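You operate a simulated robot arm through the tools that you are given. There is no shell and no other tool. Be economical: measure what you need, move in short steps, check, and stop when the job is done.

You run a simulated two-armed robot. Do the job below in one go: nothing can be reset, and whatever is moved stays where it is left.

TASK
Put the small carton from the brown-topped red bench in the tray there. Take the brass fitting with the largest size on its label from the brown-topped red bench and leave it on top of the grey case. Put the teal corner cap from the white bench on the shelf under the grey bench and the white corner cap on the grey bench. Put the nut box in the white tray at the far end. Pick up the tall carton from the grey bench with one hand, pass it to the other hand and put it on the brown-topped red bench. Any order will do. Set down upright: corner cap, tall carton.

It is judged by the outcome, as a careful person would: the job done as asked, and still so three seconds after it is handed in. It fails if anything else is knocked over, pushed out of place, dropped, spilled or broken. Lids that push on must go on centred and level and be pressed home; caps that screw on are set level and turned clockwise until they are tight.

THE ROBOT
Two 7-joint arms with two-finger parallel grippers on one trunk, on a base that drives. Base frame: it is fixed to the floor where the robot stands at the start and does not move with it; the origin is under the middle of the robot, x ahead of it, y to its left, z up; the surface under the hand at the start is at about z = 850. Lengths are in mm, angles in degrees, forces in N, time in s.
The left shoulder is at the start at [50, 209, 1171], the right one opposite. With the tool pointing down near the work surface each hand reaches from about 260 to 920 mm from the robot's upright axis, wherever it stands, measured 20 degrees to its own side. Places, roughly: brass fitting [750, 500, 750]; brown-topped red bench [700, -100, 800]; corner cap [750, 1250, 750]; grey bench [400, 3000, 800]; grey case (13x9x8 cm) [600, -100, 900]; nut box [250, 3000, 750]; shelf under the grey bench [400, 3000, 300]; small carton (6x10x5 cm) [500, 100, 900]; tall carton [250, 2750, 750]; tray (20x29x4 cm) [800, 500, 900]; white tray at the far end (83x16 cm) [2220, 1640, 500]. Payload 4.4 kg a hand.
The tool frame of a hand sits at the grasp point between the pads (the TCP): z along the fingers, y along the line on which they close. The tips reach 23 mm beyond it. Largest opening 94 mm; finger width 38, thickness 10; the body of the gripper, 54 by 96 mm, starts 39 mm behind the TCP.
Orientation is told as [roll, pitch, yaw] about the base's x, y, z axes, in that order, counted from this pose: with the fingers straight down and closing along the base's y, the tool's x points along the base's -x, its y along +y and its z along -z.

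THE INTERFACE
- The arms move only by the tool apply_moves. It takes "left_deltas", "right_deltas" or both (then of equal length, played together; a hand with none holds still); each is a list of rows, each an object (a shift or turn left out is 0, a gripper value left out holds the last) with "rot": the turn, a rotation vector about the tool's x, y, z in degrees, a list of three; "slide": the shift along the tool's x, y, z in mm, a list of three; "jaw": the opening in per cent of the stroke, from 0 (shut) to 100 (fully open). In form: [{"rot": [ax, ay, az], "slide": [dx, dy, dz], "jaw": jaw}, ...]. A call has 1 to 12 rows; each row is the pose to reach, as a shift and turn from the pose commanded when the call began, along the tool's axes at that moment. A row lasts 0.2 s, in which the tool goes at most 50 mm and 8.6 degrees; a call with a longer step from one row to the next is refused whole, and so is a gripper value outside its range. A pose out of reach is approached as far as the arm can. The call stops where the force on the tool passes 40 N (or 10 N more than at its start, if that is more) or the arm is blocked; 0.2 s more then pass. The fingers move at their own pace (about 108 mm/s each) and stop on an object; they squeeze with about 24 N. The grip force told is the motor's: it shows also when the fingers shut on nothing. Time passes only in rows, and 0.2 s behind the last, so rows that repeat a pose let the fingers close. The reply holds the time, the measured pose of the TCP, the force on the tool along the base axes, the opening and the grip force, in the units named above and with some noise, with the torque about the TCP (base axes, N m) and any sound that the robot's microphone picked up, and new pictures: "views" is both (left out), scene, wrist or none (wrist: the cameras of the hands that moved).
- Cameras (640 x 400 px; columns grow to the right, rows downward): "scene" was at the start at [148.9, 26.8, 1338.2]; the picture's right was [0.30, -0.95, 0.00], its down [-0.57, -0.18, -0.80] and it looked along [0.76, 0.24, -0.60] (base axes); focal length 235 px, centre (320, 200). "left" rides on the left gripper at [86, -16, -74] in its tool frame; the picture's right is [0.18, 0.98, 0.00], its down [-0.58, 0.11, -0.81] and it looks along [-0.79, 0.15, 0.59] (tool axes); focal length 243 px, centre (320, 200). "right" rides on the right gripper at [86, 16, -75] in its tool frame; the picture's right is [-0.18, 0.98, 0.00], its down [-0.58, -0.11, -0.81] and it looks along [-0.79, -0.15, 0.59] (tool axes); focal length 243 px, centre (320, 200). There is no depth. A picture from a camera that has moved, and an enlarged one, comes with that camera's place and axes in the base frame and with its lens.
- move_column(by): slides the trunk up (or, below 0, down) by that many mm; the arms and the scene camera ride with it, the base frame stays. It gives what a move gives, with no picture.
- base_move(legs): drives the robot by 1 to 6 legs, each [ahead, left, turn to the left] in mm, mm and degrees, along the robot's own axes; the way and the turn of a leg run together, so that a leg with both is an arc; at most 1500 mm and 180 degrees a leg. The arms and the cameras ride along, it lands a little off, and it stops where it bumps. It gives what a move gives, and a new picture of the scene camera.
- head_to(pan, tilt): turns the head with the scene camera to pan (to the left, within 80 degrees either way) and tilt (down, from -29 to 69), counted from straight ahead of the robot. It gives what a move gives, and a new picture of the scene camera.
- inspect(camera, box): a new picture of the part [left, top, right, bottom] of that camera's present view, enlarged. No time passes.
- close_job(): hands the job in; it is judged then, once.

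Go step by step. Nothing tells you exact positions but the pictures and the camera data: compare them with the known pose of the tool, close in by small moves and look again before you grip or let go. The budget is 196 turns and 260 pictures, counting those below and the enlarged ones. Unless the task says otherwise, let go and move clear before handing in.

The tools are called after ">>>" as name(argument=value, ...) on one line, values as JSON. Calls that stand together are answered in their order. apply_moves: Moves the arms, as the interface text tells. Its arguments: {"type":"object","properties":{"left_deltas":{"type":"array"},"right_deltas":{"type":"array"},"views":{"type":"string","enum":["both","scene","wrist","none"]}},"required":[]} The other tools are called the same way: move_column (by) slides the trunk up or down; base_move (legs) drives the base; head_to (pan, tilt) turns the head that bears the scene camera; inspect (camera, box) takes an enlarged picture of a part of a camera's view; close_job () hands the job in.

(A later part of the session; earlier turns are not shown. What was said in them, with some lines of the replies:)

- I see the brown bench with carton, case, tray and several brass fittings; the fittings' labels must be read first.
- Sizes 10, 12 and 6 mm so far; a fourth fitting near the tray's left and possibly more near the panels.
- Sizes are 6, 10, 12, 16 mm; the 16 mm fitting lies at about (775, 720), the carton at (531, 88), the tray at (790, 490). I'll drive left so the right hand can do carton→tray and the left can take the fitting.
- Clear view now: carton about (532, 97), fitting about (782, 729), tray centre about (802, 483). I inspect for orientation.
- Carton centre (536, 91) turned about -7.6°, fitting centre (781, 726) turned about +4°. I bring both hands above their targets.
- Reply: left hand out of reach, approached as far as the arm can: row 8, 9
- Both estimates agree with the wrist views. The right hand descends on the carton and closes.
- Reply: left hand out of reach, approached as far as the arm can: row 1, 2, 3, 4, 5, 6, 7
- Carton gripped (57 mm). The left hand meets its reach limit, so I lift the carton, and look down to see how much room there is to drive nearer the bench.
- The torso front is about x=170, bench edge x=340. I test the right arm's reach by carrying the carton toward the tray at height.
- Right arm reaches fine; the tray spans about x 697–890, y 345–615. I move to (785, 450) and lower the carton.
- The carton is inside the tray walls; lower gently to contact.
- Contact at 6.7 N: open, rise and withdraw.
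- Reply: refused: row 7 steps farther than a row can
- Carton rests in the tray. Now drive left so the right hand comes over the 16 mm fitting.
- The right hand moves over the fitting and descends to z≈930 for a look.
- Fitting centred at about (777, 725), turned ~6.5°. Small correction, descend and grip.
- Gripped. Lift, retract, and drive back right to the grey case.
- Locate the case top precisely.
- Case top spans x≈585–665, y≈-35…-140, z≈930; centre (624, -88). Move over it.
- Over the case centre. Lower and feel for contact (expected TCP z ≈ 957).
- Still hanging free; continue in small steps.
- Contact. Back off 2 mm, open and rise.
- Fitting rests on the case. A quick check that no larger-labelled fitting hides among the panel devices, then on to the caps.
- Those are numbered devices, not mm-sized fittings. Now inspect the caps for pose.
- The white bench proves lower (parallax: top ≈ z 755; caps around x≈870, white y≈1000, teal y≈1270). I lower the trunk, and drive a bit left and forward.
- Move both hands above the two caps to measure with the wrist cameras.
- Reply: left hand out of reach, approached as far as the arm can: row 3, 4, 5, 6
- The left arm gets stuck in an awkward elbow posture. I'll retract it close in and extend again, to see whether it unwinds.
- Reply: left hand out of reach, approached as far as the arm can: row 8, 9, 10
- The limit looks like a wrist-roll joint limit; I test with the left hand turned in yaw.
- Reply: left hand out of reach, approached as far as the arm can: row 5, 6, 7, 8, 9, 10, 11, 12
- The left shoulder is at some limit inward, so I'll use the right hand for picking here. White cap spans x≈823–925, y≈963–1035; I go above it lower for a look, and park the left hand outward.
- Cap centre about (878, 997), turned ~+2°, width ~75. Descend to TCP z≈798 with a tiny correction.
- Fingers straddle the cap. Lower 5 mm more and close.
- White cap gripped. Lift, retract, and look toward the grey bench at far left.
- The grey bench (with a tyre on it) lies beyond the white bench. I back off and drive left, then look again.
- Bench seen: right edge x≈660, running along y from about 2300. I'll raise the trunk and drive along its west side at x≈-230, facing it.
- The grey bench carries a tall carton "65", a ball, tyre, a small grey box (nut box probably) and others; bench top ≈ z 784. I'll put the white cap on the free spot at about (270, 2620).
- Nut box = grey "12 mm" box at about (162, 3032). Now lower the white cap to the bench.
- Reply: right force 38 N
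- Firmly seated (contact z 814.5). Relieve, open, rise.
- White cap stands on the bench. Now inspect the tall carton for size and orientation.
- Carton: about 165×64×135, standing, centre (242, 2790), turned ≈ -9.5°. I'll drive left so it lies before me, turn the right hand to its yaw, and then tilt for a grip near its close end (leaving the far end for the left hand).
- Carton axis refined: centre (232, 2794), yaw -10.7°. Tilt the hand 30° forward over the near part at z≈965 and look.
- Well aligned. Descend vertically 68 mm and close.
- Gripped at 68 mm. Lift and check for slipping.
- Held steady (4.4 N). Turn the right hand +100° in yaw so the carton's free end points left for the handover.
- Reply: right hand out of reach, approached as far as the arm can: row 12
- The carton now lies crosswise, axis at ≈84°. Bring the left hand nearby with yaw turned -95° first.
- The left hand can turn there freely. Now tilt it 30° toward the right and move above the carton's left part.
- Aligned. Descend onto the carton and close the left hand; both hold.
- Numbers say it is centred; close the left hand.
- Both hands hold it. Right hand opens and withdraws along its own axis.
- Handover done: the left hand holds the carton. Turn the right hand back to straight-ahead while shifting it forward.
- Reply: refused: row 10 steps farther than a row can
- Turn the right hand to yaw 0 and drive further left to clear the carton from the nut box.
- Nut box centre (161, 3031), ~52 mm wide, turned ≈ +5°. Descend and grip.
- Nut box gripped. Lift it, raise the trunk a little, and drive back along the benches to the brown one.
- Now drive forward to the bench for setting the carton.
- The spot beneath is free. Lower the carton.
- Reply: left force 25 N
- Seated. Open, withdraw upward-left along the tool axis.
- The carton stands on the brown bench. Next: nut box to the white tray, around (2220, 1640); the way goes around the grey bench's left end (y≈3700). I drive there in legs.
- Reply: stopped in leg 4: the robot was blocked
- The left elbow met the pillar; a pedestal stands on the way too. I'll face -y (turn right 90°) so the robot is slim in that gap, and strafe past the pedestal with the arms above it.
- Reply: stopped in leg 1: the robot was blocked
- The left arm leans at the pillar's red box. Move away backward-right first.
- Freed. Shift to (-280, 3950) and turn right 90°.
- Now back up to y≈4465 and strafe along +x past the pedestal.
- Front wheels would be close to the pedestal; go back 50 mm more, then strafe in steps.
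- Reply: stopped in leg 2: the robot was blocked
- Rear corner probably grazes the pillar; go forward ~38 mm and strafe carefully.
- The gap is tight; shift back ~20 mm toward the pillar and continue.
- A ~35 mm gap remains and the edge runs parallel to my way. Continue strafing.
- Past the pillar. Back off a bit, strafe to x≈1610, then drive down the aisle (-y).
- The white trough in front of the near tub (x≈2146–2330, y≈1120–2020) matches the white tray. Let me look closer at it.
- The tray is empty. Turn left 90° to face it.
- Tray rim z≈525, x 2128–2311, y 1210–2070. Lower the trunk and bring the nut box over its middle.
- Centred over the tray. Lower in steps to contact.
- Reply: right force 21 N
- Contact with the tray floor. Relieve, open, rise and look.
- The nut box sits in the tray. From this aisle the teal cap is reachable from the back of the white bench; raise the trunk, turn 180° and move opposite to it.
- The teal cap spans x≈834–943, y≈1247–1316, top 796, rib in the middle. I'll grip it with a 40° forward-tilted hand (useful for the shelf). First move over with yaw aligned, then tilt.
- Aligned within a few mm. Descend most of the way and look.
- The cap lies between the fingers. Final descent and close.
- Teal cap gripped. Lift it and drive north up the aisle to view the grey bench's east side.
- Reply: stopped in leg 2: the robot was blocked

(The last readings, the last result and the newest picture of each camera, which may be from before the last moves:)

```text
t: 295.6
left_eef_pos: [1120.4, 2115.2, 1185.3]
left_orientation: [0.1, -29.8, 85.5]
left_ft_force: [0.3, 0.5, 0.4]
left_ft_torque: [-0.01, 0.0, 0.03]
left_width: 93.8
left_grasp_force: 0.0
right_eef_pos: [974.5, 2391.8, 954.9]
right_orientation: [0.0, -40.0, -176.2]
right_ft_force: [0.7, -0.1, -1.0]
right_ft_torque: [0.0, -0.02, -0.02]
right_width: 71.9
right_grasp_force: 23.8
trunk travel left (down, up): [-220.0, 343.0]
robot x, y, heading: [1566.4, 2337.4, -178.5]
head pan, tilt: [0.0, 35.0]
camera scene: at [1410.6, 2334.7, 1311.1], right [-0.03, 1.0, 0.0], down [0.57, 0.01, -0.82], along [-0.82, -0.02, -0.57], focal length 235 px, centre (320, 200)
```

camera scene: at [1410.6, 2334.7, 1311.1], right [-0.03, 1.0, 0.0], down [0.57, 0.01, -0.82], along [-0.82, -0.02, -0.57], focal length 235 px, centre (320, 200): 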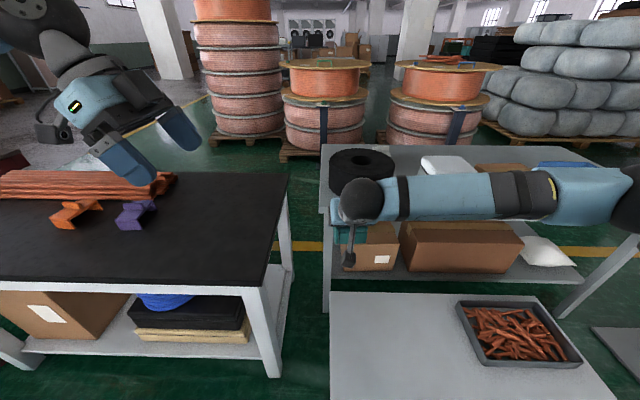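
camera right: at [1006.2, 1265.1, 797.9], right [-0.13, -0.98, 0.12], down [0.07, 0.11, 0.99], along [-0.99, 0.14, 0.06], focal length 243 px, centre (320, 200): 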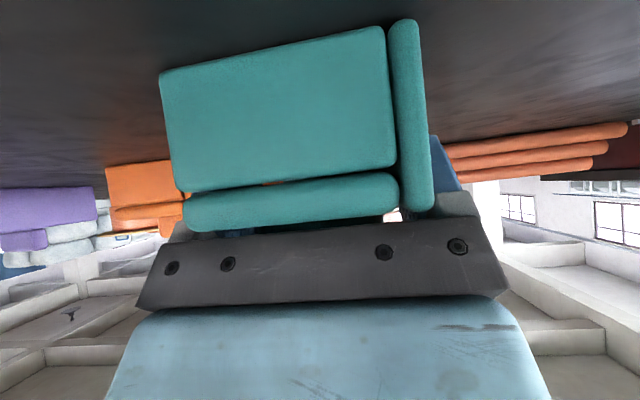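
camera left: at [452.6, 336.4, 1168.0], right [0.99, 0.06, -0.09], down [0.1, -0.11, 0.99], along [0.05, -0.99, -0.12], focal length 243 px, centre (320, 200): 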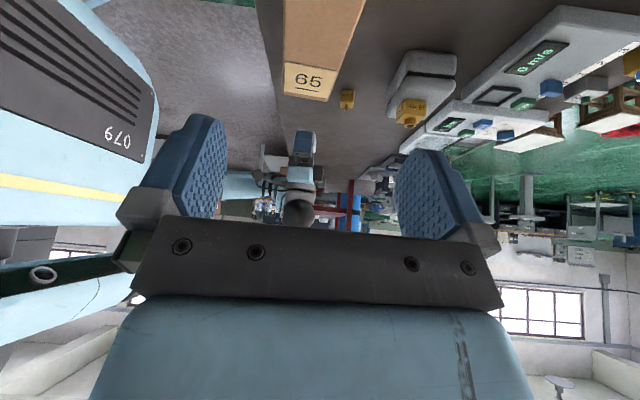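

The low table (east edge x≈1215) brushes my wheels and blocks the east side; the shelf must be reached from the west. I back off, turn to face -y, and return past the pedestal.

>>> base_move(legs=[[-200, 0, -1.5], [0, -350, 0], [0, 0, 90], [-1400, 0, 0], [-470, 0, 0]])

>>> head_to(pan=-30, tilt=50)

```text
t: 313.2
left_eef_pos: [2006.2, 4101.5, 1187.0]
left_orientation: [0.0, -29.8, 173.4]
left_ft_force: [-0.3, -0.1, 0.5]
left_ft_torque: [0.0, -0.02, -0.02]
left_width: 94.2
left_grasp_force: 0.1
right_eef_pos: [1725.1, 3967.5, 954.5]
right_orientation: [-0.1, -40.0, -88.5]
right_ft_force: [0.0, 0.4, -0.1]
right_ft_torque: [0.01, -0.02, 0.0]
right_width: 71.6
right_grasp_force: 23.2
trunk travel left (down, up): [-220.0, 343.0]
robot x, y, heading: [1800.5, 4556.3, -90.9]
head pan, tilt: [0.0, 35.0]
camera scene: at [1797.9, 4401.6, 1311.2], right [-1.0, 0.01, 0.0], down [0.01, 0.57, -0.82], along [-0.01, -0.82, -0.57], focal length 235 px, centre (320, 200)
```

scene: 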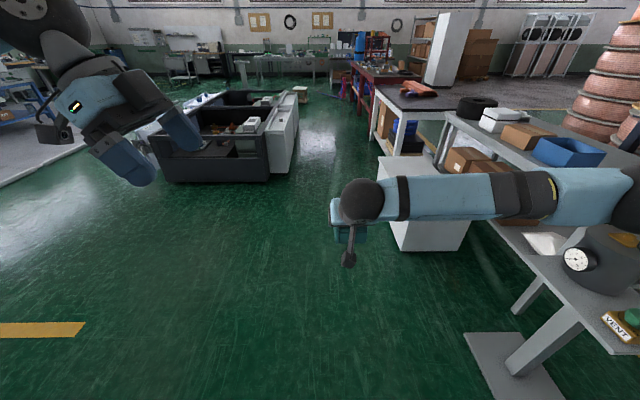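

```text
t: 314.2
left_eef_pos: [2005.8, 4102.0, 1186.3]
left_orientation: [0.0, -29.8, 173.4]
left_ft_force: [0.2, -0.8, 0.3]
left_ft_torque: [-0.05, 0.0, 0.02]
left_width: 93.7
left_grasp_force: 0.0
right_eef_pos: [1724.5, 3965.3, 954.8]
right_orientation: [0.0, -40.1, -88.4]
right_ft_force: [-0.7, -0.2, -1.4]
right_ft_torque: [0.01, -0.05, -0.01]
right_width: 71.7
right_grasp_force: 23.7
trunk travel left (down, up): [-220.0, 343.0]
robot x, y, heading: [1800.2, 4555.0, -90.9]
head pan, tilt: [-30.0, 50.0]
camera scene: at [1759.8, 4423.1, 1289.4], right [-0.86, 0.51, 0.0], down [0.39, 0.66, -0.64], along [-0.33, -0.55, -0.77], focal length 235 px, centre (320, 200)
```

scene: 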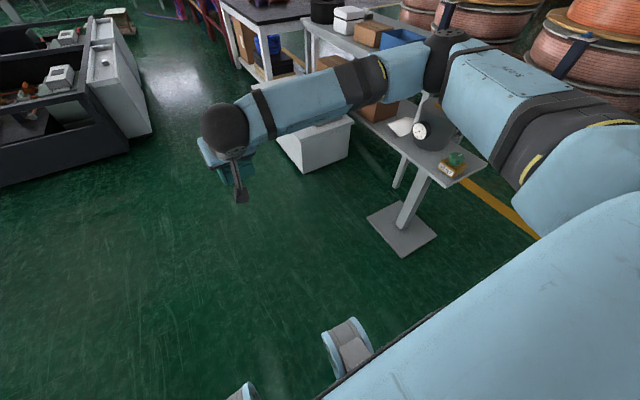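

Strafe right toward the gap at y≈4555.

>>> base_move(legs=[[0, 0, 0.9], [0, -690, 0]])

```text
t: 320.9
left_eef_pos: [1330.0, 4102.2, 1185.8]
left_orientation: [0.0, -29.8, 173.4]
left_ft_force: [-0.5, 0.1, -0.1]
left_ft_torque: [-0.01, 0.0, -0.02]
left_width: 94.2
left_grasp_force: 0.1
right_eef_pos: [1049.9, 3969.3, 952.9]
right_orientation: [0.0, -40.0, -88.3]
right_ft_force: [-0.1, 0.1, -0.9]
right_ft_torque: [0.01, 0.0, -0.02]
right_width: 71.6
right_grasp_force: 24.2
trunk travel left (down, up): [-220.0, 343.0]
robot x, y, heading: [1125.3, 4560.1, -90.4]
head pan, tilt: [-30.0, 50.0]
camera scene: at [1083.5, 4425.7, 1289.4], right [-0.86, 0.51, 0.0], down [0.39, 0.66, -0.64], along [-0.33, -0.55, -0.77], focal length 235 px, centre (320, 200)
```

scene: 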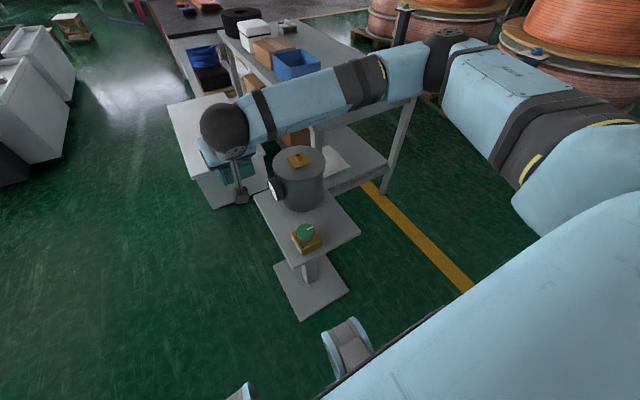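

Raise the trunk for clearance over the pedestal's cylinder, align to y≈4496 and strafe.

>>> move_column(by=160)

>>> base_move(legs=[[62, 0, 0.4], [0, -320, 0]])

```text
t: 322.7
left_eef_pos: [1330.6, 4102.9, 1346.1]
left_orientation: [0.0, -29.8, 173.5]
left_ft_force: [0.2, 0.3, -0.5]
left_ft_torque: [0.0, 0.04, 0.02]
left_width: 94.1
left_grasp_force: 0.1
right_eef_pos: [1050.3, 3967.8, 1115.5]
right_orientation: [0.1, -40.0, -88.3]
right_ft_force: [-0.7, 0.8, -1.0]
right_ft_torque: [-0.02, 0.01, 0.02]
right_width: 71.5
right_grasp_force: 23.4
trunk travel left (down, up): [-380.0, 183.0]
robot x, y, heading: [1124.6, 4558.6, -90.6]
head pan, tilt: [-30.0, 50.0]
```

```text
t: 326.7
left_eef_pos: [1015.3, 4041.6, 1346.2]
left_orientation: [-0.1, -29.8, 173.9]
left_ft_force: [0.8, 0.3, 0.0]
left_ft_torque: [-0.01, 0.0, -0.01]
left_width: 94.1
left_grasp_force: 0.1
right_eef_pos: [735.1, 3905.4, 1115.1]
right_orientation: [0.0, -40.0, -88.0]
right_ft_force: [-0.7, -0.5, -0.7]
right_ft_torque: [-0.01, -0.01, 0.01]
right_width: 71.7
right_grasp_force: 23.8
trunk travel left (down, up): [-380.0, 183.0]
robot x, y, heading: [809.2, 4495.7, -90.3]
head pan, tilt: [-30.0, 50.0]
camera scene: at [766.7, 4363.2, 1449.4], right [-0.86, 0.5, 0.0], down [0.39, 0.66, -0.64], along [-0.32, -0.56, -0.77], focal length 235 px, centre (320, 200)
```

scene: 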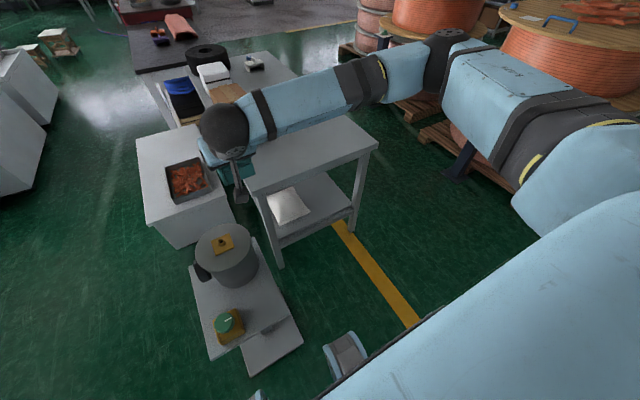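

>>> base_move(legs=[[0, 0, 0.2], [0, -400, 0]])

```text
t: 331.1
left_eef_pos: [615.6, 4043.0, 1346.0]
left_orientation: [0.0, -29.8, 174.2]
left_ft_force: [-0.9, -0.7, 1.7]
left_ft_torque: [-0.01, 0.03, 0.01]
left_width: 93.7
left_grasp_force: 0.0
right_eef_pos: [337.9, 3905.2, 1114.8]
right_orientation: [-0.1, -40.0, -87.8]
right_ft_force: [0.0, -0.5, -0.5]
right_ft_torque: [0.03, -0.02, 0.01]
right_width: 71.8
right_grasp_force: 23.4
trunk travel left (down, up): [-380.0, 183.0]
robot x, y, heading: [407.8, 4498.2, -89.9]
head pan, tilt: [-30.0, 50.0]
camera scene: at [366.1, 4363.0, 1449.4], right [-0.87, 0.5, 0.0], down [0.38, 0.66, -0.64], along [-0.32, -0.56, -0.77], focal length 235 px, centre (320, 200)
```

scene: 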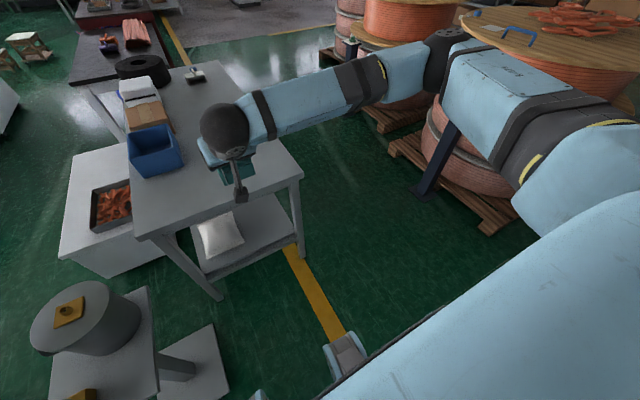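

Past the pedestal. Continue to the west side and turn to face the bench.

>>> base_move(legs=[[32, 0, 0], [0, -690, 0], [520, 0, 0], [0, 0, 90], [0, -600, 0]])

>>> head_to(pan=0, tilt=45)

```text
t: 349.6
left_eef_pos: [166.1, 3546.9, 1346.3]
left_orientation: [-0.1, -29.7, -98.2]
left_ft_force: [0.3, 1.3, 0.2]
left_ft_torque: [0.01, 0.0, 0.01]
left_width: 94.0
left_grasp_force: 0.1
right_eef_pos: [293.5, 3262.2, 1114.9]
right_orientation: [-0.1, -40.0, 0.1]
right_ft_force: [0.1, 0.2, -0.3]
right_ft_torque: [0.02, 0.03, 0.02]
right_width: 71.6
right_grasp_force: 23.6
trunk travel left (down, up): [-380.0, 183.0]
robot x, y, heading: [-300.0, 3355.6, -2.2]
head pan, tilt: [-30.0, 50.0]
camera scene: at [-164.9, 3312.2, 1449.4], right [-0.53, -0.85, 0.0], down [-0.65, 0.41, -0.64], along [0.54, -0.34, -0.77], focal length 235 px, centre (320, 200)
```

scene: 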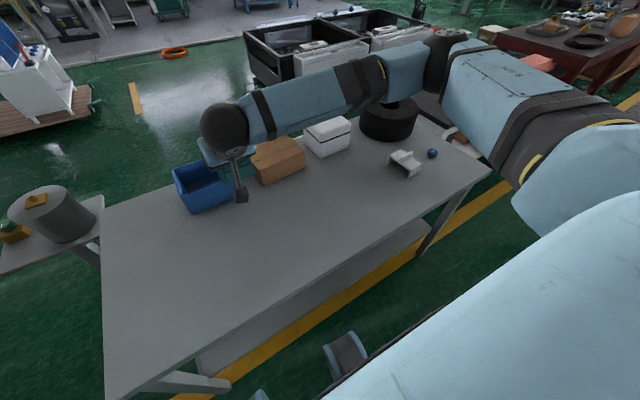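

```text
t: 350.5
left_eef_pos: [164.5, 3547.6, 1346.6]
left_orientation: [0.0, -29.8, -98.1]
left_ft_force: [0.4, 0.5, -0.3]
left_ft_torque: [0.0, 0.02, 0.0]
left_width: 94.0
left_grasp_force: 0.0
right_eef_pos: [292.4, 3262.5, 1116.3]
right_orientation: [0.0, -40.0, 0.1]
right_ft_force: [0.2, -0.1, -1.0]
right_ft_torque: [-0.03, -0.02, 0.04]
right_width: 71.5
right_grasp_force: 23.6
trunk travel left (down, up): [-380.0, 183.0]
robot x, y, heading: [-294.6, 3355.8, -2.4]
head pan, tilt: [0.0, 45.0]
camera scene: at [-148.8, 3350.0, 1456.3], right [-0.04, -1.0, 0.0], down [-0.71, 0.03, -0.71], along [0.71, -0.03, -0.71], focal length 235 px, centre (320, 200)
```

scene: 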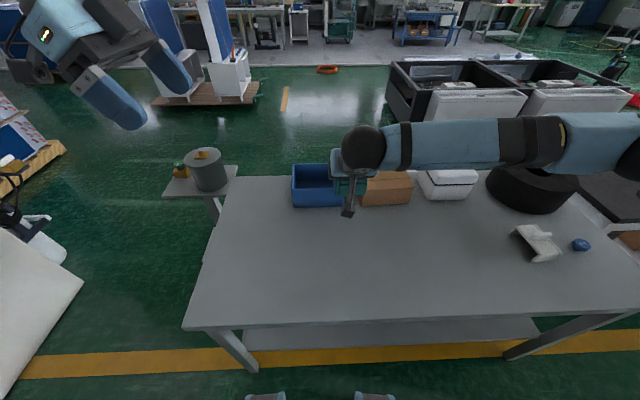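

Back off from the bench and retract the hand so that it can be lowered outside the bench edge.

>>> base_move(legs=[[-110, -100, 2.4]])

>>> apply_moves(right_deltas=[{"slide": [36, 0, -30]}, {"slide": [72, 0, -60]}, {"slide": [108, 0, -90]}, {"slide": [144, 0, -120]}, {"slide": [180, 0, -151]}], views="none")

>>> move_column(by=-375)

>>> head_to(pan=0, tilt=40)

```text
t: 352.0
left_eef_pos: [47.0, 3467.9, 1344.9]
left_orientation: [0.0, -29.8, -95.8]
left_ft_force: [-0.6, 0.5, -0.1]
left_ft_torque: [-0.01, 0.01, 0.0]
left_width: 94.1
left_grasp_force: 0.2
right_eef_pos: [183.8, 3189.0, 1114.5]
right_orientation: [0.1, -40.0, 2.5]
right_ft_force: [0.2, -1.4, -0.4]
right_ft_torque: [0.0, 0.0, 0.01]
right_width: 72.0
right_grasp_force: 24.6
trunk travel left (down, up): [-380.0, 183.0]
robot x, y, heading: [-407.1, 3255.6, 0.2]
head pan, tilt: [0.0, 45.0]
camera scene: at [-258.9, 3258.7, 1456.3], right [0.0, -1.0, 0.0], down [-0.71, 0.0, -0.71], along [0.71, 0.0, -0.71], focal length 235 px, centre (320, 200)
```

scene: 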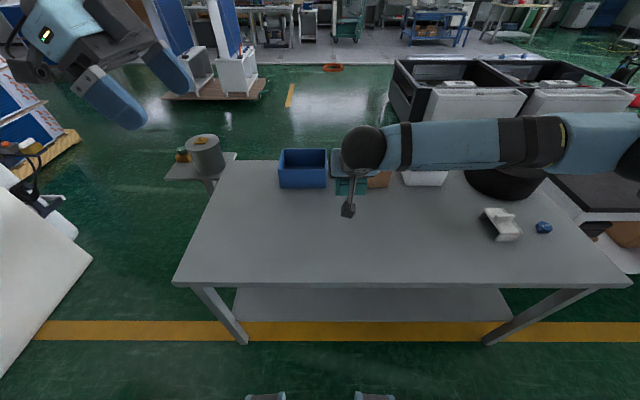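

```text
t: 353.2
left_eef_pos: [47.1, 3469.6, 1346.0]
left_orientation: [0.0, -29.8, -95.7]
left_ft_force: [0.2, -0.3, -0.4]
left_ft_torque: [0.01, 0.02, -0.02]
left_width: 93.8
left_grasp_force: 0.1
right_eef_pos: [-49.0, 3181.1, 1114.2]
right_orientation: [0.1, -40.0, 2.4]
right_ft_force: [-0.8, -0.8, -0.4]
right_ft_torque: [-0.03, -0.01, 0.04]
right_width: 71.6
right_grasp_force: 23.8
trunk travel left (down, up): [-380.0, 183.0]
robot x, y, heading: [-403.2, 3261.9, 0.1]
head pan, tilt: [0.0, 45.0]
```

```text
t: 356.9
left_eef_pos: [45.2, 3468.4, 971.1]
left_orientation: [0.0, -29.8, -95.7]
left_ft_force: [-0.1, -0.3, 0.4]
left_ft_torque: [-0.02, -0.01, 0.04]
left_width: 93.9
left_grasp_force: 0.0
right_eef_pos: [-48.5, 3180.4, 738.9]
right_orientation: [0.1, -40.0, 2.4]
right_ft_force: [-0.6, -0.3, -1.0]
right_ft_torque: [-0.01, 0.02, -0.02]
right_width: 71.8
right_grasp_force: 23.8
trunk travel left (down, up): [-5.0, 558.0]
robot x, y, heading: [-405.7, 3256.9, -0.2]
head pan, tilt: [0.0, 45.0]
```

```text
t: 357.5
left_eef_pos: [46.2, 3468.2, 970.5]
left_orientation: [0.0, -29.8, -95.7]
left_ft_force: [0.6, -0.1, -0.1]
left_ft_torque: [0.03, 0.02, -0.02]
left_width: 94.1
left_grasp_force: 0.0
right_eef_pos: [-49.1, 3180.9, 740.5]
right_orientation: [-0.1, -40.0, 2.5]
right_ft_force: [0.5, -0.2, -1.6]
right_ft_torque: [0.01, 0.03, 0.01]
right_width: 71.8
right_grasp_force: 24.2
trunk travel left (down, up): [-5.0, 558.0]
robot x, y, heading: [-408.1, 3258.3, 0.1]
head pan, tilt: [0.0, 40.0]
camera scene: at [-255.5, 3258.4, 1088.5], right [0.0, -1.0, 0.0], down [-0.64, 0.0, -0.77], along [0.77, 0.0, -0.64], focal length 235 px, centre (320, 200)
```

scene: 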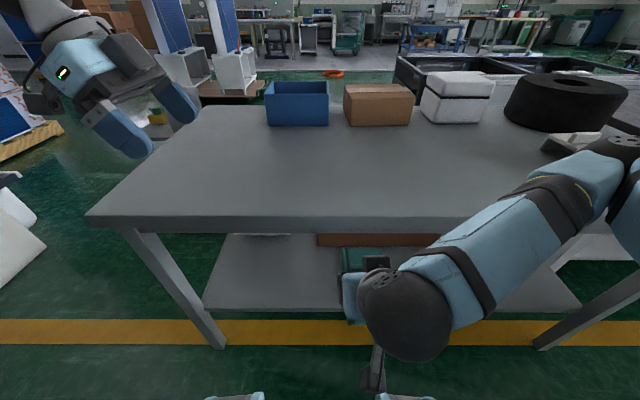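

Shelf seen: front edge x≈110, top z≈310–318, free to x≈370. I back the base 120 mm for arm room, then extend and lower the hand outside the bench edge.

>>> base_move(legs=[[-120, 0, 0]])

>>> apply_moves(right_deltas=[{"slide": [-3, 0, 48]}, {"slide": [2, 0, 92]}, {"slide": [20, 0, 135]}, {"slide": [45, 0, 176]}, {"slide": [75, 0, 214]}, {"slide": [105, 0, 250]}, {"slide": [135, 0, 286]}], views="both")

```text
t: 358.8
left_eef_pos: [-72.0, 3467.6, 971.1]
left_orientation: [0.0, -29.7, -95.8]
left_ft_force: [0.1, -0.3, 0.2]
left_ft_torque: [0.0, 0.02, 0.01]
left_width: 94.0
left_grasp_force: 0.0
right_eef_pos: [-167.3, 3180.6, 739.8]
right_orientation: [0.0, -40.0, 2.4]
right_ft_force: [0.0, -0.4, -1.1]
right_ft_torque: [-0.01, 0.0, 0.01]
right_width: 71.6
right_grasp_force: 24.1
trunk travel left (down, up): [-5.0, 558.0]
robot x, y, heading: [-525.8, 3261.2, 0.1]
head pan, tilt: [0.0, 40.0]
camera scene: at [-374.8, 3258.0, 1088.7], right [0.0, -1.0, 0.0], down [-0.64, 0.0, -0.77], along [0.77, 0.0, -0.64], focal length 235 px, centre (320, 200)
```

scene: 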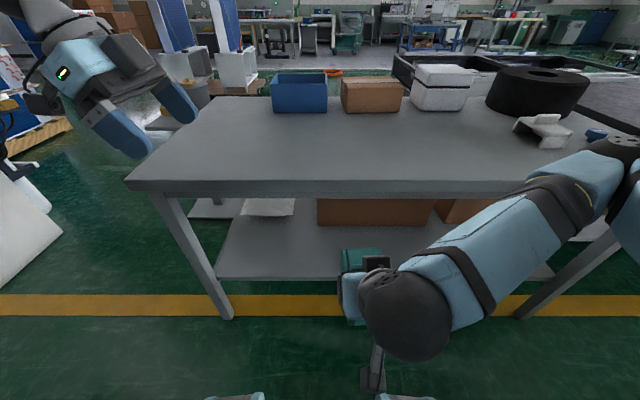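

```text
t: 360.1
left_eef_pos: [-72.8, 3467.4, 971.7]
left_orientation: [0.0, -29.9, -95.8]
left_ft_force: [-0.8, 0.0, -0.2]
left_ft_torque: [0.01, 0.01, -0.03]
left_width: 94.0
left_grasp_force: 0.1
right_eef_pos: [-86.0, 3184.7, 524.1]
right_orientation: [0.2, -40.1, 3.0]
right_ft_force: [-1.9, -13.4, 30.3]
right_ft_torque: [-0.06, 4.48, 1.97]
right_width: 71.8
right_grasp_force: 23.7
trunk travel left (down, up): [-5.0, 558.0]
robot x, y, heading: [-527.4, 3254.2, 0.1]
head pan, tilt: [0.0, 40.0]
stopped in row 6 (right hand): the force on the tool passed its limit at 164 N (the readings are from after the stop); the commanded pose is now the measured one
camera scene: at [-375.2, 3258.1, 1089.3], right [0.0, -1.0, 0.0], down [-0.64, 0.0, -0.77], along [0.77, 0.0, -0.64], focal length 235 px, centre (320, 200)
camera right: at [-201.9, 3195.0, 525.1], right [0.09, 0.99, 0.12], down [-0.07, -0.11, 0.99], along [0.99, -0.1, 0.06], focal length 243 px, centre (320, 200)
```

scene: 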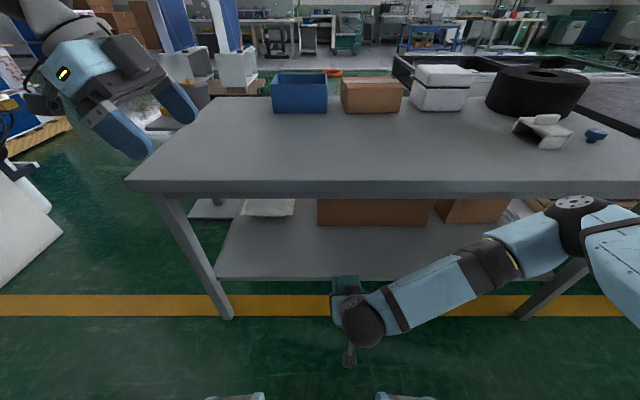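
right: 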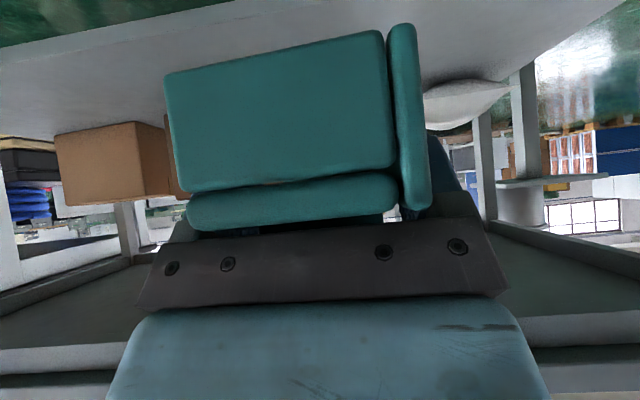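

The hand (its camera side) touched my own chassis front (about rel x 290, z 500). I move up-forward, back the base further and retry with more arm extension.

>>> apply_moves(right_deltas=[{"slide": [-40, 0, -8]}, {"slide": [-80, 0, -16]}, {"slide": [-80, 0, -16]}], views="none")

>>> base_move(legs=[[-110, 0, 0]])

```text
t: 360.9
left_eef_pos: [-71.9, 3467.8, 969.7]
left_orientation: [-0.1, -29.8, -95.7]
left_ft_force: [0.5, 0.0, 0.3]
left_ft_torque: [0.0, -0.02, -0.02]
left_width: 94.2
left_grasp_force: 0.1
right_eef_pos: [-36.5, 3187.1, 586.1]
right_orientation: [0.0, -40.0, 2.9]
right_ft_force: [0.0, -0.3, -0.7]
right_ft_torque: [-0.02, 0.01, 0.0]
right_width: 71.5
right_grasp_force: 24.5
trunk travel left (down, up): [-5.0, 558.0]
robot x, y, heading: [-527.4, 3255.5, 0.2]
head pan, tilt: [0.0, 40.0]
```

```text
t: 362.0
left_eef_pos: [-180.3, 3467.6, 970.2]
left_orientation: [-0.1, -29.8, -95.9]
left_ft_force: [-0.3, 0.7, 0.0]
left_ft_torque: [-0.02, 0.02, 0.0]
left_width: 93.8
left_grasp_force: 0.1
right_eef_pos: [-147.4, 3186.0, 587.7]
right_orientation: [0.1, -40.0, 2.7]
right_ft_force: [1.3, -0.1, -1.4]
right_ft_torque: [0.0, 0.0, 0.0]
right_width: 71.6
right_grasp_force: 24.3
trunk travel left (down, up): [-5.0, 558.0]
robot x, y, heading: [-636.7, 3255.0, -0.2]
head pan, tilt: [0.0, 40.0]
camera scene: at [-484.3, 3257.8, 1088.7], right [0.0, -1.0, 0.0], down [-0.64, 0.0, -0.77], along [0.77, 0.0, -0.64], focal length 235 px, centre (320, 200)
```

scene: 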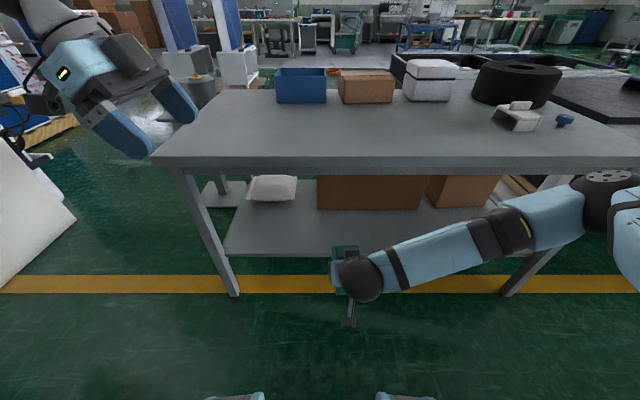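

Extend and lower outside the edge.

>>> apply_moves(right_deltas=[{"slide": [-34, 0, 29]}, {"slide": [-66, 0, 60]}, {"slide": [-60, 0, 105]}, {"slide": [-30, 0, 143]}, {"slide": [0, 0, 181]}, {"slide": [31, 0, 219]}], views="both")

```text
t: 363.4
left_eef_pos: [-181.0, 3466.7, 968.3]
left_orientation: [0.0, -29.8, -95.8]
left_ft_force: [1.0, 0.3, -0.1]
left_ft_torque: [0.0, 0.0, -0.01]
left_width: 94.0
left_grasp_force: 0.0
right_eef_pos: [-27.5, 3191.1, 398.0]
right_orientation: [0.1, -40.0, 2.7]
right_ft_force: [-0.1, 1.4, -0.2]
right_ft_torque: [-0.02, -0.01, -0.01]
right_width: 72.0
right_grasp_force: 23.3
trunk travel left (down, up): [-5.0, 558.0]
robot x, y, heading: [-634.6, 3258.6, -0.0]
head pan, tilt: [0.0, 40.0]
camera scene: at [-483.7, 3257.7, 1088.6], right [0.0, -1.0, 0.0], down [-0.64, 0.0, -0.77], along [0.77, 0.0, -0.64], focal length 235 px, centre (320, 200)
camera right: at [-144.0, 3201.5, 399.1], right [0.09, 0.99, 0.12], down [-0.07, -0.11, 0.99], along [0.99, -0.1, 0.06], focal length 243 px, centre (320, 200)
```

scene: 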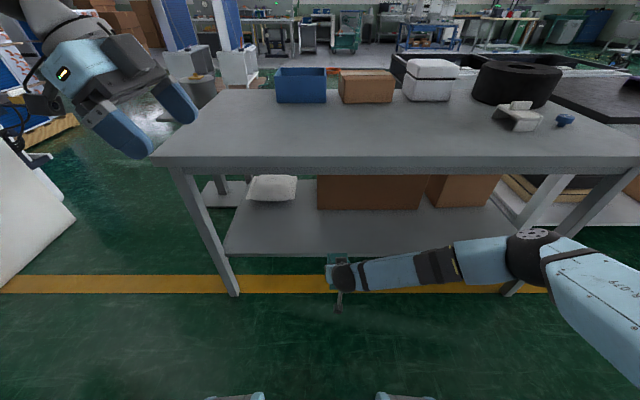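
right: 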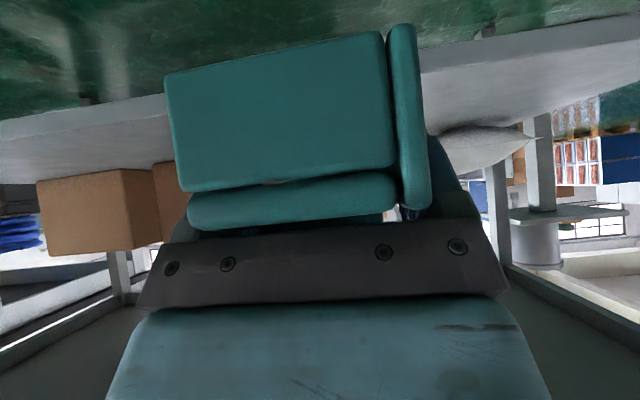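

Now move in horizontally under the bench, checking half-way.

>>> apply_moves(right_deltas=[{"slide": [-34, 0, 29]}, {"slide": [-69, 0, 58]}, {"slide": [-103, 0, 87]}], views="scene")

```text
t: 364.2
left_eef_pos: [-180.5, 3467.1, 970.3]
left_orientation: [-0.1, -29.9, -95.8]
left_ft_force: [-0.3, -0.2, 0.2]
left_ft_torque: [-0.02, 0.0, -0.03]
left_width: 94.0
left_grasp_force: 0.0
right_eef_pos: [102.6, 3199.1, 399.5]
right_orientation: [0.1, -39.9, 2.6]
right_ft_force: [-0.8, -0.1, -1.9]
right_ft_torque: [0.01, 0.01, 0.0]
right_width: 71.7
right_grasp_force: 23.8
trunk travel left (down, up): [-5.0, 558.0]
robot x, y, heading: [-637.2, 3257.4, -0.1]
head pan, tilt: [0.0, 40.0]
camera scene: at [-483.9, 3258.0, 1088.5], right [0.0, -1.0, 0.0], down [-0.64, 0.0, -0.77], along [0.77, 0.0, -0.64], focal length 235 px, centre (320, 200)
```

scene: 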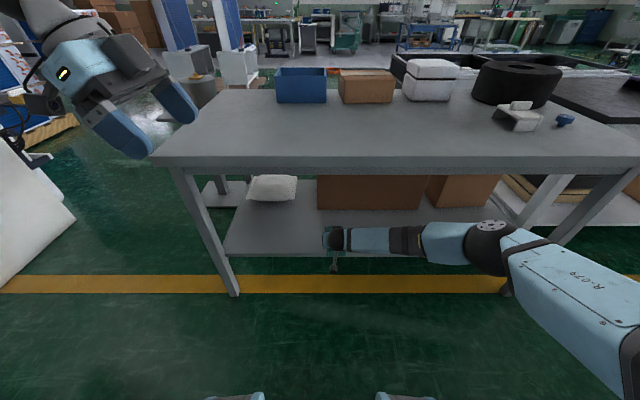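

>>> apply_moves(right_deltas=[{"slide": [-27, 0, 22]}, {"slide": [-54, 0, 45]}, {"slide": [-75, 0, 63]}, {"slide": [-75, 0, 63]}], views="both")

```text
t: 365.2
left_eef_pos: [-181.2, 3467.3, 970.2]
left_orientation: [-0.1, -29.9, -95.8]
left_ft_force: [-0.2, 0.3, -0.1]
left_ft_torque: [0.01, 0.0, 0.0]
left_width: 94.1
left_grasp_force: 0.1
right_eef_pos: [194.9, 3201.7, 398.2]
right_orientation: [0.1, -40.0, 2.8]
right_ft_force: [-0.4, -0.7, -0.5]
right_ft_torque: [-0.03, -0.01, -0.02]
right_width: 71.9
right_grasp_force: 23.3
right hand out of reach, approached as far as the arm can: row 3, 4
trunk travel left (down, up): [-5.0, 558.0]
robot x, y, heading: [-635.7, 3259.9, -0.3]
head pan, tilt: [0.0, 40.0]
camera scene: at [-483.9, 3257.9, 1088.6], right [0.0, -1.0, 0.0], down [-0.64, 0.0, -0.77], along [0.77, 0.0, -0.64], focal length 235 px, centre (320, 200)
camera right: at [79.0, 3212.2, 399.7], right [0.09, 0.99, 0.12], down [-0.07, -0.11, 0.99], along [0.99, -0.1, 0.06], focal length 243 px, centre (320, 200)
```

scene: 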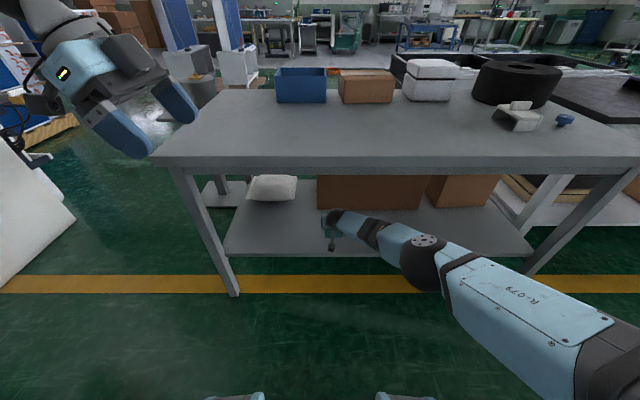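
right: 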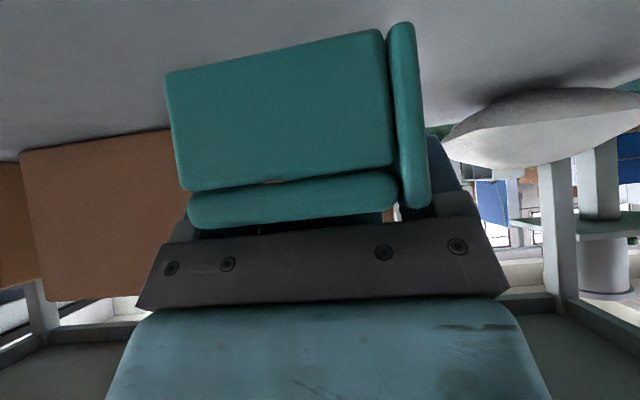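

At the reach limit; drive the base forward 45 mm, then lower.

>>> base_move(legs=[[45, 0, 0]])

>>> apply_moves(right_deltas=[{"slide": [23, 0, -5]}, {"slide": [33, 0, 5]}, {"slide": [43, 0, 17]}], views="none")

```text
t: 366.1
left_eef_pos: [-136.0, 3466.9, 969.8]
left_orientation: [0.0, -29.8, -95.9]
left_ft_force: [0.5, 0.4, -0.5]
left_ft_torque: [0.01, -0.02, 0.03]
left_width: 94.2
left_grasp_force: 0.0
right_eef_pos: [239.7, 3202.4, 398.1]
right_orientation: [0.1, -40.0, 2.7]
right_ft_force: [-0.5, 0.3, -0.7]
right_ft_torque: [-0.02, 0.0, 0.02]
right_width: 71.7
right_grasp_force: 24.3
trunk travel left (down, up): [-5.0, 558.0]
robot x, y, heading: [-591.0, 3255.6, 0.1]
head pan, tilt: [0.0, 40.0]
camera scene: at [-438.3, 3257.8, 1088.4], right [0.0, -1.0, 0.0], down [-0.64, 0.0, -0.77], along [0.77, 0.0, -0.64], focal length 235 px, centre (320, 200)
```

scene: 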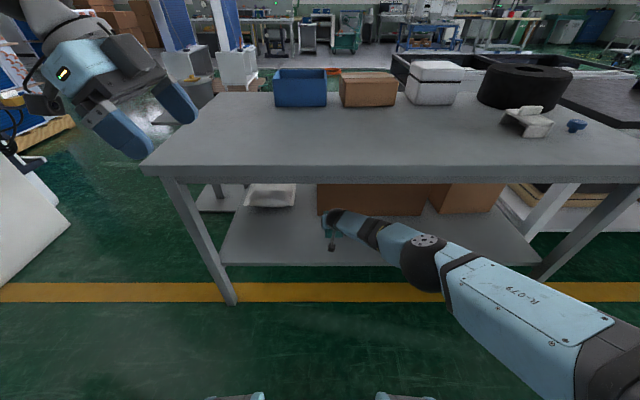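

```text
t: 366.9
left_eef_pos: [-135.3, 3467.2, 970.1]
left_orientation: [-0.1, -29.8, -95.9]
left_ft_force: [-0.1, -0.1, 0.6]
left_ft_torque: [0.03, -0.03, 0.0]
left_width: 93.9
left_grasp_force: 0.1
right_eef_pos: [216.0, 3199.6, 355.7]
right_orientation: [-0.1, -40.0, 2.8]
right_ft_force: [-0.5, -0.4, -1.1]
right_ft_torque: [-0.02, 0.0, 0.01]
right_width: 71.6
right_grasp_force: 24.2
trunk travel left (down, up): [-5.0, 558.0]
robot x, y, heading: [-590.5, 3259.8, -0.1]
head pan, tilt: [0.0, 40.0]
```

Creep down to contact.

>>> apply_moves(right_deltas=[{"slide": [1.9, 0, 2.3]}, {"slide": [3.2, 0, 3.8]}, {"slide": [4.5, 0, 5.4]}], views="none")

>>> apply_moves(right_deltas=[{"slide": [1.3, 0, 1.5]}, {"slide": [2.6, 0, 3.1]}, {"slide": [2.6, 0, 3.1]}], views="wrist")

```text
t: 367.7
left_eef_pos: [-136.1, 3467.0, 971.2]
left_orientation: [-0.1, -29.8, -95.9]
left_ft_force: [-0.5, 0.0, -0.3]
left_ft_torque: [-0.03, 0.0, -0.01]
left_width: 94.0
left_grasp_force: 0.0
right_eef_pos: [216.0, 3198.9, 356.3]
right_orientation: [-0.1, -40.0, 2.7]
right_ft_force: [-0.4, 0.4, -0.8]
right_ft_torque: [0.0, 0.01, 0.03]
right_width: 71.7
right_grasp_force: 24.6
right hand out of reach, approached as far as the arm can: row 2, 3
trunk travel left (down, up): [-5.0, 558.0]
robot x, y, heading: [-592.0, 3252.4, 0.0]
head pan, tilt: [0.0, 40.0]
```

```text
t: 368.5
left_eef_pos: [-134.4, 3467.3, 969.4]
left_orientation: [-0.1, -29.8, -95.9]
left_ft_force: [-0.5, -0.4, -0.1]
left_ft_torque: [0.04, 0.0, -0.02]
left_width: 93.9
left_grasp_force: 0.1
right_eef_pos: [213.1, 3199.2, 352.9]
right_orientation: [0.1, -40.1, 2.7]
right_ft_force: [0.4, -0.8, -0.6]
right_ft_torque: [0.0, 0.0, -0.02]
right_width: 72.0
right_grasp_force: 23.9
trunk travel left (down, up): [-5.0, 558.0]
robot x, y, heading: [-592.5, 3258.5, -0.1]
head pan, tilt: [0.0, 40.0]
camera right: at [98.7, 3209.5, 353.6], right [0.09, 0.99, 0.12], down [-0.07, -0.11, 0.99], along [0.99, -0.1, 0.06], focal length 243 px, centre (320, 200)
```

right: 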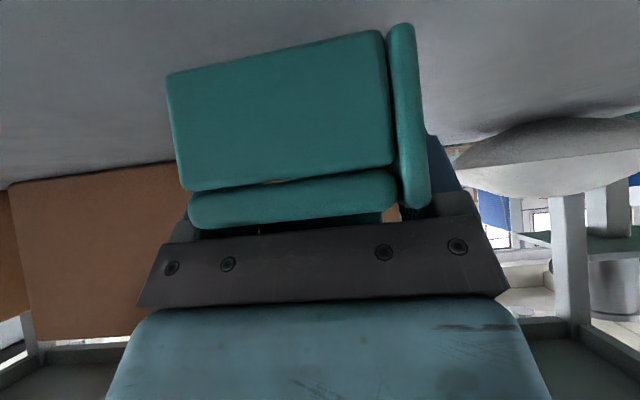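

Still at the edge of reach; another 40 mm forward with the base, then lower with a slight pull-back.

>>> base_move(legs=[[40, 0, 0]])

>>> apply_moves(right_deltas=[{"slide": [8, 0, -7]}, {"slide": [16, 0, -13]}, {"slide": [19, 0, -9.5]}, {"slide": [21, 0, -7]}], views="none")

```text
t: 369.4
left_eef_pos: [-95.4, 3467.3, 968.9]
left_orientation: [-0.1, -29.8, -95.9]
left_ft_force: [-0.2, -0.2, -0.3]
left_ft_torque: [0.0, -0.01, 0.0]
left_width: 94.1
left_grasp_force: 0.0
right_eef_pos: [252.9, 3200.0, 350.7]
right_orientation: [0.1, -40.0, 2.7]
right_ft_force: [0.1, -0.8, -0.9]
right_ft_torque: [-0.03, 0.03, 0.0]
right_width: 71.5
right_grasp_force: 24.4
trunk travel left (down, up): [-5.0, 558.0]
robot x, y, heading: [-550.8, 3256.0, -0.2]
head pan, tilt: [0.0, 40.0]
camera scene: at [-398.7, 3257.7, 1088.4], right [0.0, -1.0, 0.0], down [-0.64, 0.0, -0.77], along [0.77, 0.0, -0.64], focal length 235 px, centre (320, 200)
```

scene: 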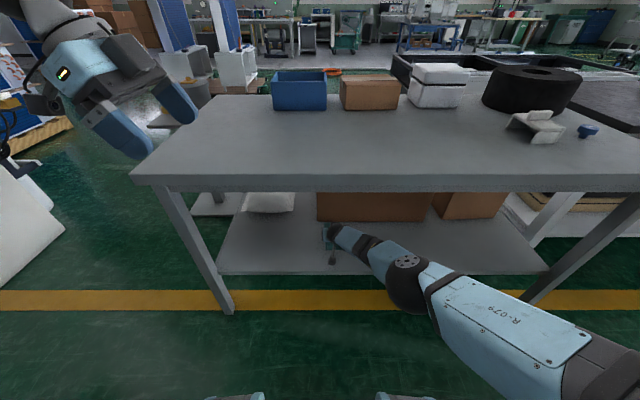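

```text
t: 370.4
left_eef_pos: [-96.3, 3467.0, 970.6]
left_orientation: [-0.1, -29.9, -95.9]
left_ft_force: [-0.1, -0.5, -0.5]
left_ft_torque: [0.03, -0.02, 0.0]
left_width: 93.8
left_grasp_force: 0.0
right_eef_pos: [234.8, 3197.9, 344.2]
right_orientation: [0.1, -40.0, 2.6]
right_ft_force: [1.1, 0.5, -0.2]
right_ft_torque: [0.0, 0.01, 0.0]
right_width: 71.3
right_grasp_force: 24.0
trunk travel left (down, up): [-5.0, 558.0]
robot x, y, heading: [-551.6, 3258.6, -0.4]
head pan, tilt: [0.0, 40.0]
```

>>> apply_moves(right_deltas=[{"slide": [1.9, 0, 2.3]}, {"slide": [3.9, 0, 4.6]}, {"slide": [3.9, 0, 4.6]}], views="none")

>>> apply_moves(right_deltas=[{"slide": [1.3, 0, 1.5]}, {"slide": [2.6, 0, 3.1]}, {"slide": [2.6, 0, 3.1]}], views="wrist")

```text
t: 371.2
left_eef_pos: [-96.5, 3466.9, 970.3]
left_orientation: [-0.1, -29.8, -95.8]
left_ft_force: [0.5, 0.7, -0.6]
left_ft_torque: [0.01, 0.01, -0.02]
left_width: 93.9
left_grasp_force: 0.0
right_eef_pos: [233.0, 3197.9, 338.4]
right_orientation: [0.1, -40.0, 2.7]
right_ft_force: [-0.3, -0.4, -1.7]
right_ft_torque: [-0.01, 0.01, -0.02]
right_width: 71.8
right_grasp_force: 24.1
trunk travel left (down, up): [-5.0, 558.0]
robot x, y, heading: [-550.3, 3259.2, -0.1]
head pan, tilt: [0.0, 40.0]
```

```text
t: 372.0
left_eef_pos: [-98.1, 3466.8, 971.9]
left_orientation: [0.1, -29.8, -95.9]
left_ft_force: [-0.2, 0.8, 0.7]
left_ft_torque: [0.01, 0.0, -0.02]
left_width: 93.7
left_grasp_force: 0.0
right_eef_pos: [233.7, 3198.3, 337.1]
right_orientation: [0.0, -40.2, 2.7]
right_ft_force: [0.8, -0.4, 16.3]
right_ft_torque: [0.36, 0.41, -0.1]
right_width: 71.8
right_grasp_force: 24.1
trunk travel left (down, up): [-5.0, 558.0]
robot x, y, heading: [-552.2, 3257.5, -0.0]
head pan, tilt: [0.0, 40.0]
camera right: at [118.2, 3208.6, 337.6], right [0.09, 0.99, 0.12], down [-0.07, -0.11, 0.99], along [0.99, -0.1, 0.06], focal length 243 px, centre (320, 200)
```

right: 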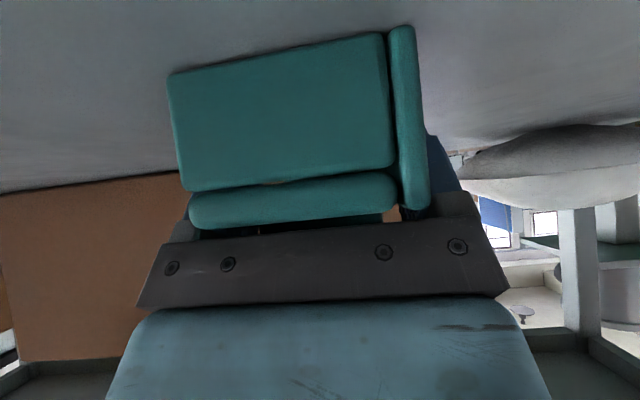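

Contact. Relieve slightly, open, and withdraw back and up, then straight out.

>>> apply_moves(right_deltas=[{"slide": [-0.6, 0, -0.8]}, {"slide": [-0.6, 0, -0.8], "jaw": 100}, {"slide": [-0.6, 0, -0.8], "jaw": 100}, {"slide": [0, 0, -20], "jaw": 100}, {"slide": [0, 0, -45]}, {"slide": [0, 0, -65]}, {"slide": [31, 0, -91]}, {"slide": [62, 0, -117]}, {"slide": [93, 0, -143]}, {"slide": [124, 0, -169]}, {"slide": [155, 0, -195]}, {"slide": [186, 0, -221]}], views="both")

```text
t: 374.6
left_eef_pos: [-96.4, 3466.4, 970.4]
left_orientation: [-0.2, -29.8, -96.0]
left_ft_force: [-1.1, 0.5, -1.5]
left_ft_torque: [-0.01, 0.01, 0.02]
left_width: 94.1
left_grasp_force: 0.0
right_eef_pos: [-50.5, 3183.7, 382.8]
right_orientation: [-0.1, -40.1, 2.6]
right_ft_force: [0.0, -0.2, -0.4]
right_ft_torque: [0.01, -0.01, 0.01]
right_width: 93.8
right_grasp_force: 0.1
trunk travel left (down, up): [-5.0, 558.0]
robot x, y, heading: [-552.1, 3256.7, -0.1]
head pan, tilt: [0.0, 40.0]
camera scene: at [-399.3, 3257.8, 1088.6], right [0.0, -1.0, 0.0], down [-0.64, 0.0, -0.77], along [0.77, 0.0, -0.64], focal length 235 px, centre (320, 200)
camera right: at [-166.1, 3193.7, 385.0], right [0.1, 0.99, 0.12], down [-0.07, -0.11, 0.99], along [0.99, -0.1, 0.06], focal length 243 px, centre (320, 200)
```

scene: 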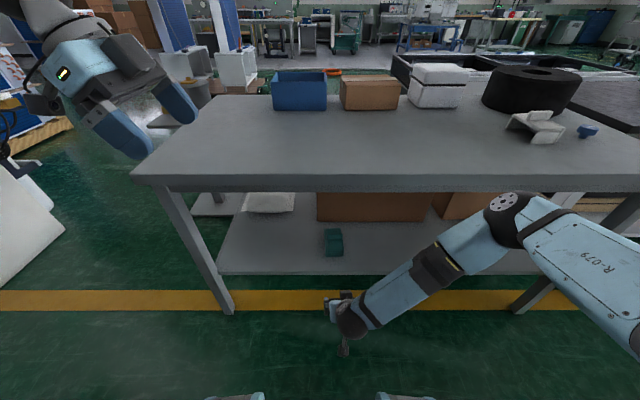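
right: 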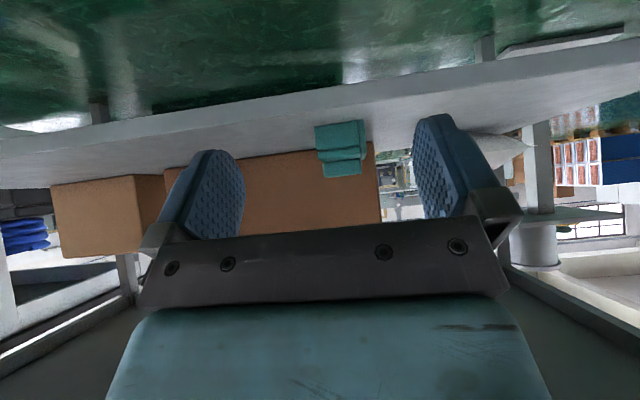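

>>> inspect(camera="scene", box=[280, 90, 620, 290])

>>> base_move(legs=[[-120, 0, 0]])

```text
1.88 times, centred on (450, 190) of scene
camera zoom: at [-399.3, 3257.8, 1088.6], right [0.0, -1.0, 0.0], down [-0.64, 0.0, -0.77], along [0.77, 0.0, -0.64], focal length 442 px, centre (75, 219)
```

zoom: 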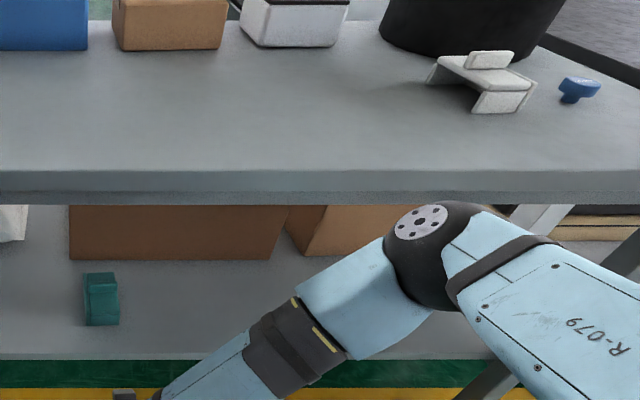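

```text
t: 375.9
left_eef_pos: [-215.2, 3468.3, 970.8]
left_orientation: [0.0, -29.8, -95.8]
left_ft_force: [-0.4, -0.1, 0.1]
left_ft_torque: [-0.01, -0.01, 0.0]
left_width: 93.8
left_grasp_force: 0.1
right_eef_pos: [-169.8, 3184.6, 384.5]
right_orientation: [0.1, -40.1, 2.7]
right_ft_force: [0.2, -0.7, 0.2]
right_ft_torque: [-0.02, 0.03, -0.01]
right_width: 93.9
right_grasp_force: 0.1
trunk travel left (down, up): [-5.0, 558.0]
robot x, y, heading: [-667.1, 3256.5, 0.0]
head pan, tilt: [0.0, 40.0]
camera scene: at [-518.9, 3257.8, 1088.7], right [0.0, -1.0, 0.0], down [-0.64, 0.0, -0.77], along [0.77, 0.0, -0.64], focal length 235 px, centre (320, 200)
```

scene: 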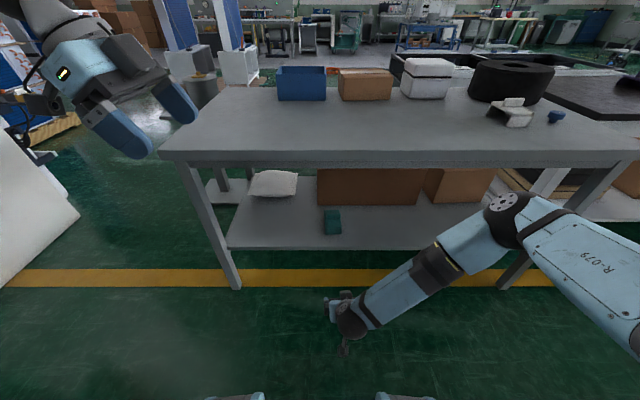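

Both caps stand upright, the teal one on the shelf and the white one on the grey bench. Both hands are clear, so I'm handing the job in.

>>> close_job()

```text
The job is handed in.
```

I did all six parts of the job and handed it in; the result of the judging has not come back.

- **Small carton:** in the tray on the brown-topped red bench.
- **Brass fitting:** the 16 mm one, the largest I read, is on top of the grey case.
- **White corner cap:** upright on the grey bench.
- **Teal corner cap:** upright on the shelf under the grey bench.
- **Nut box:** I took this to be the grey box marked "12 mm". It is in the white tray at the far end.
- **Tall carton:** picked up with the right hand, passed to the left, and set upright on the brown-topped red bench.

Three contacts happened along the way:

- **Pillar:** my left arm was stopped against the pillar near the grey bench.
- **Low white table:** I was blocked while driving past the table east of the grey bench, probably by its edge. By my camera measurements it did not move.
- **My own base:** the right hand hit it while lowering the teal cap, with a force spike of 164 N. The cap stayed in the grip.
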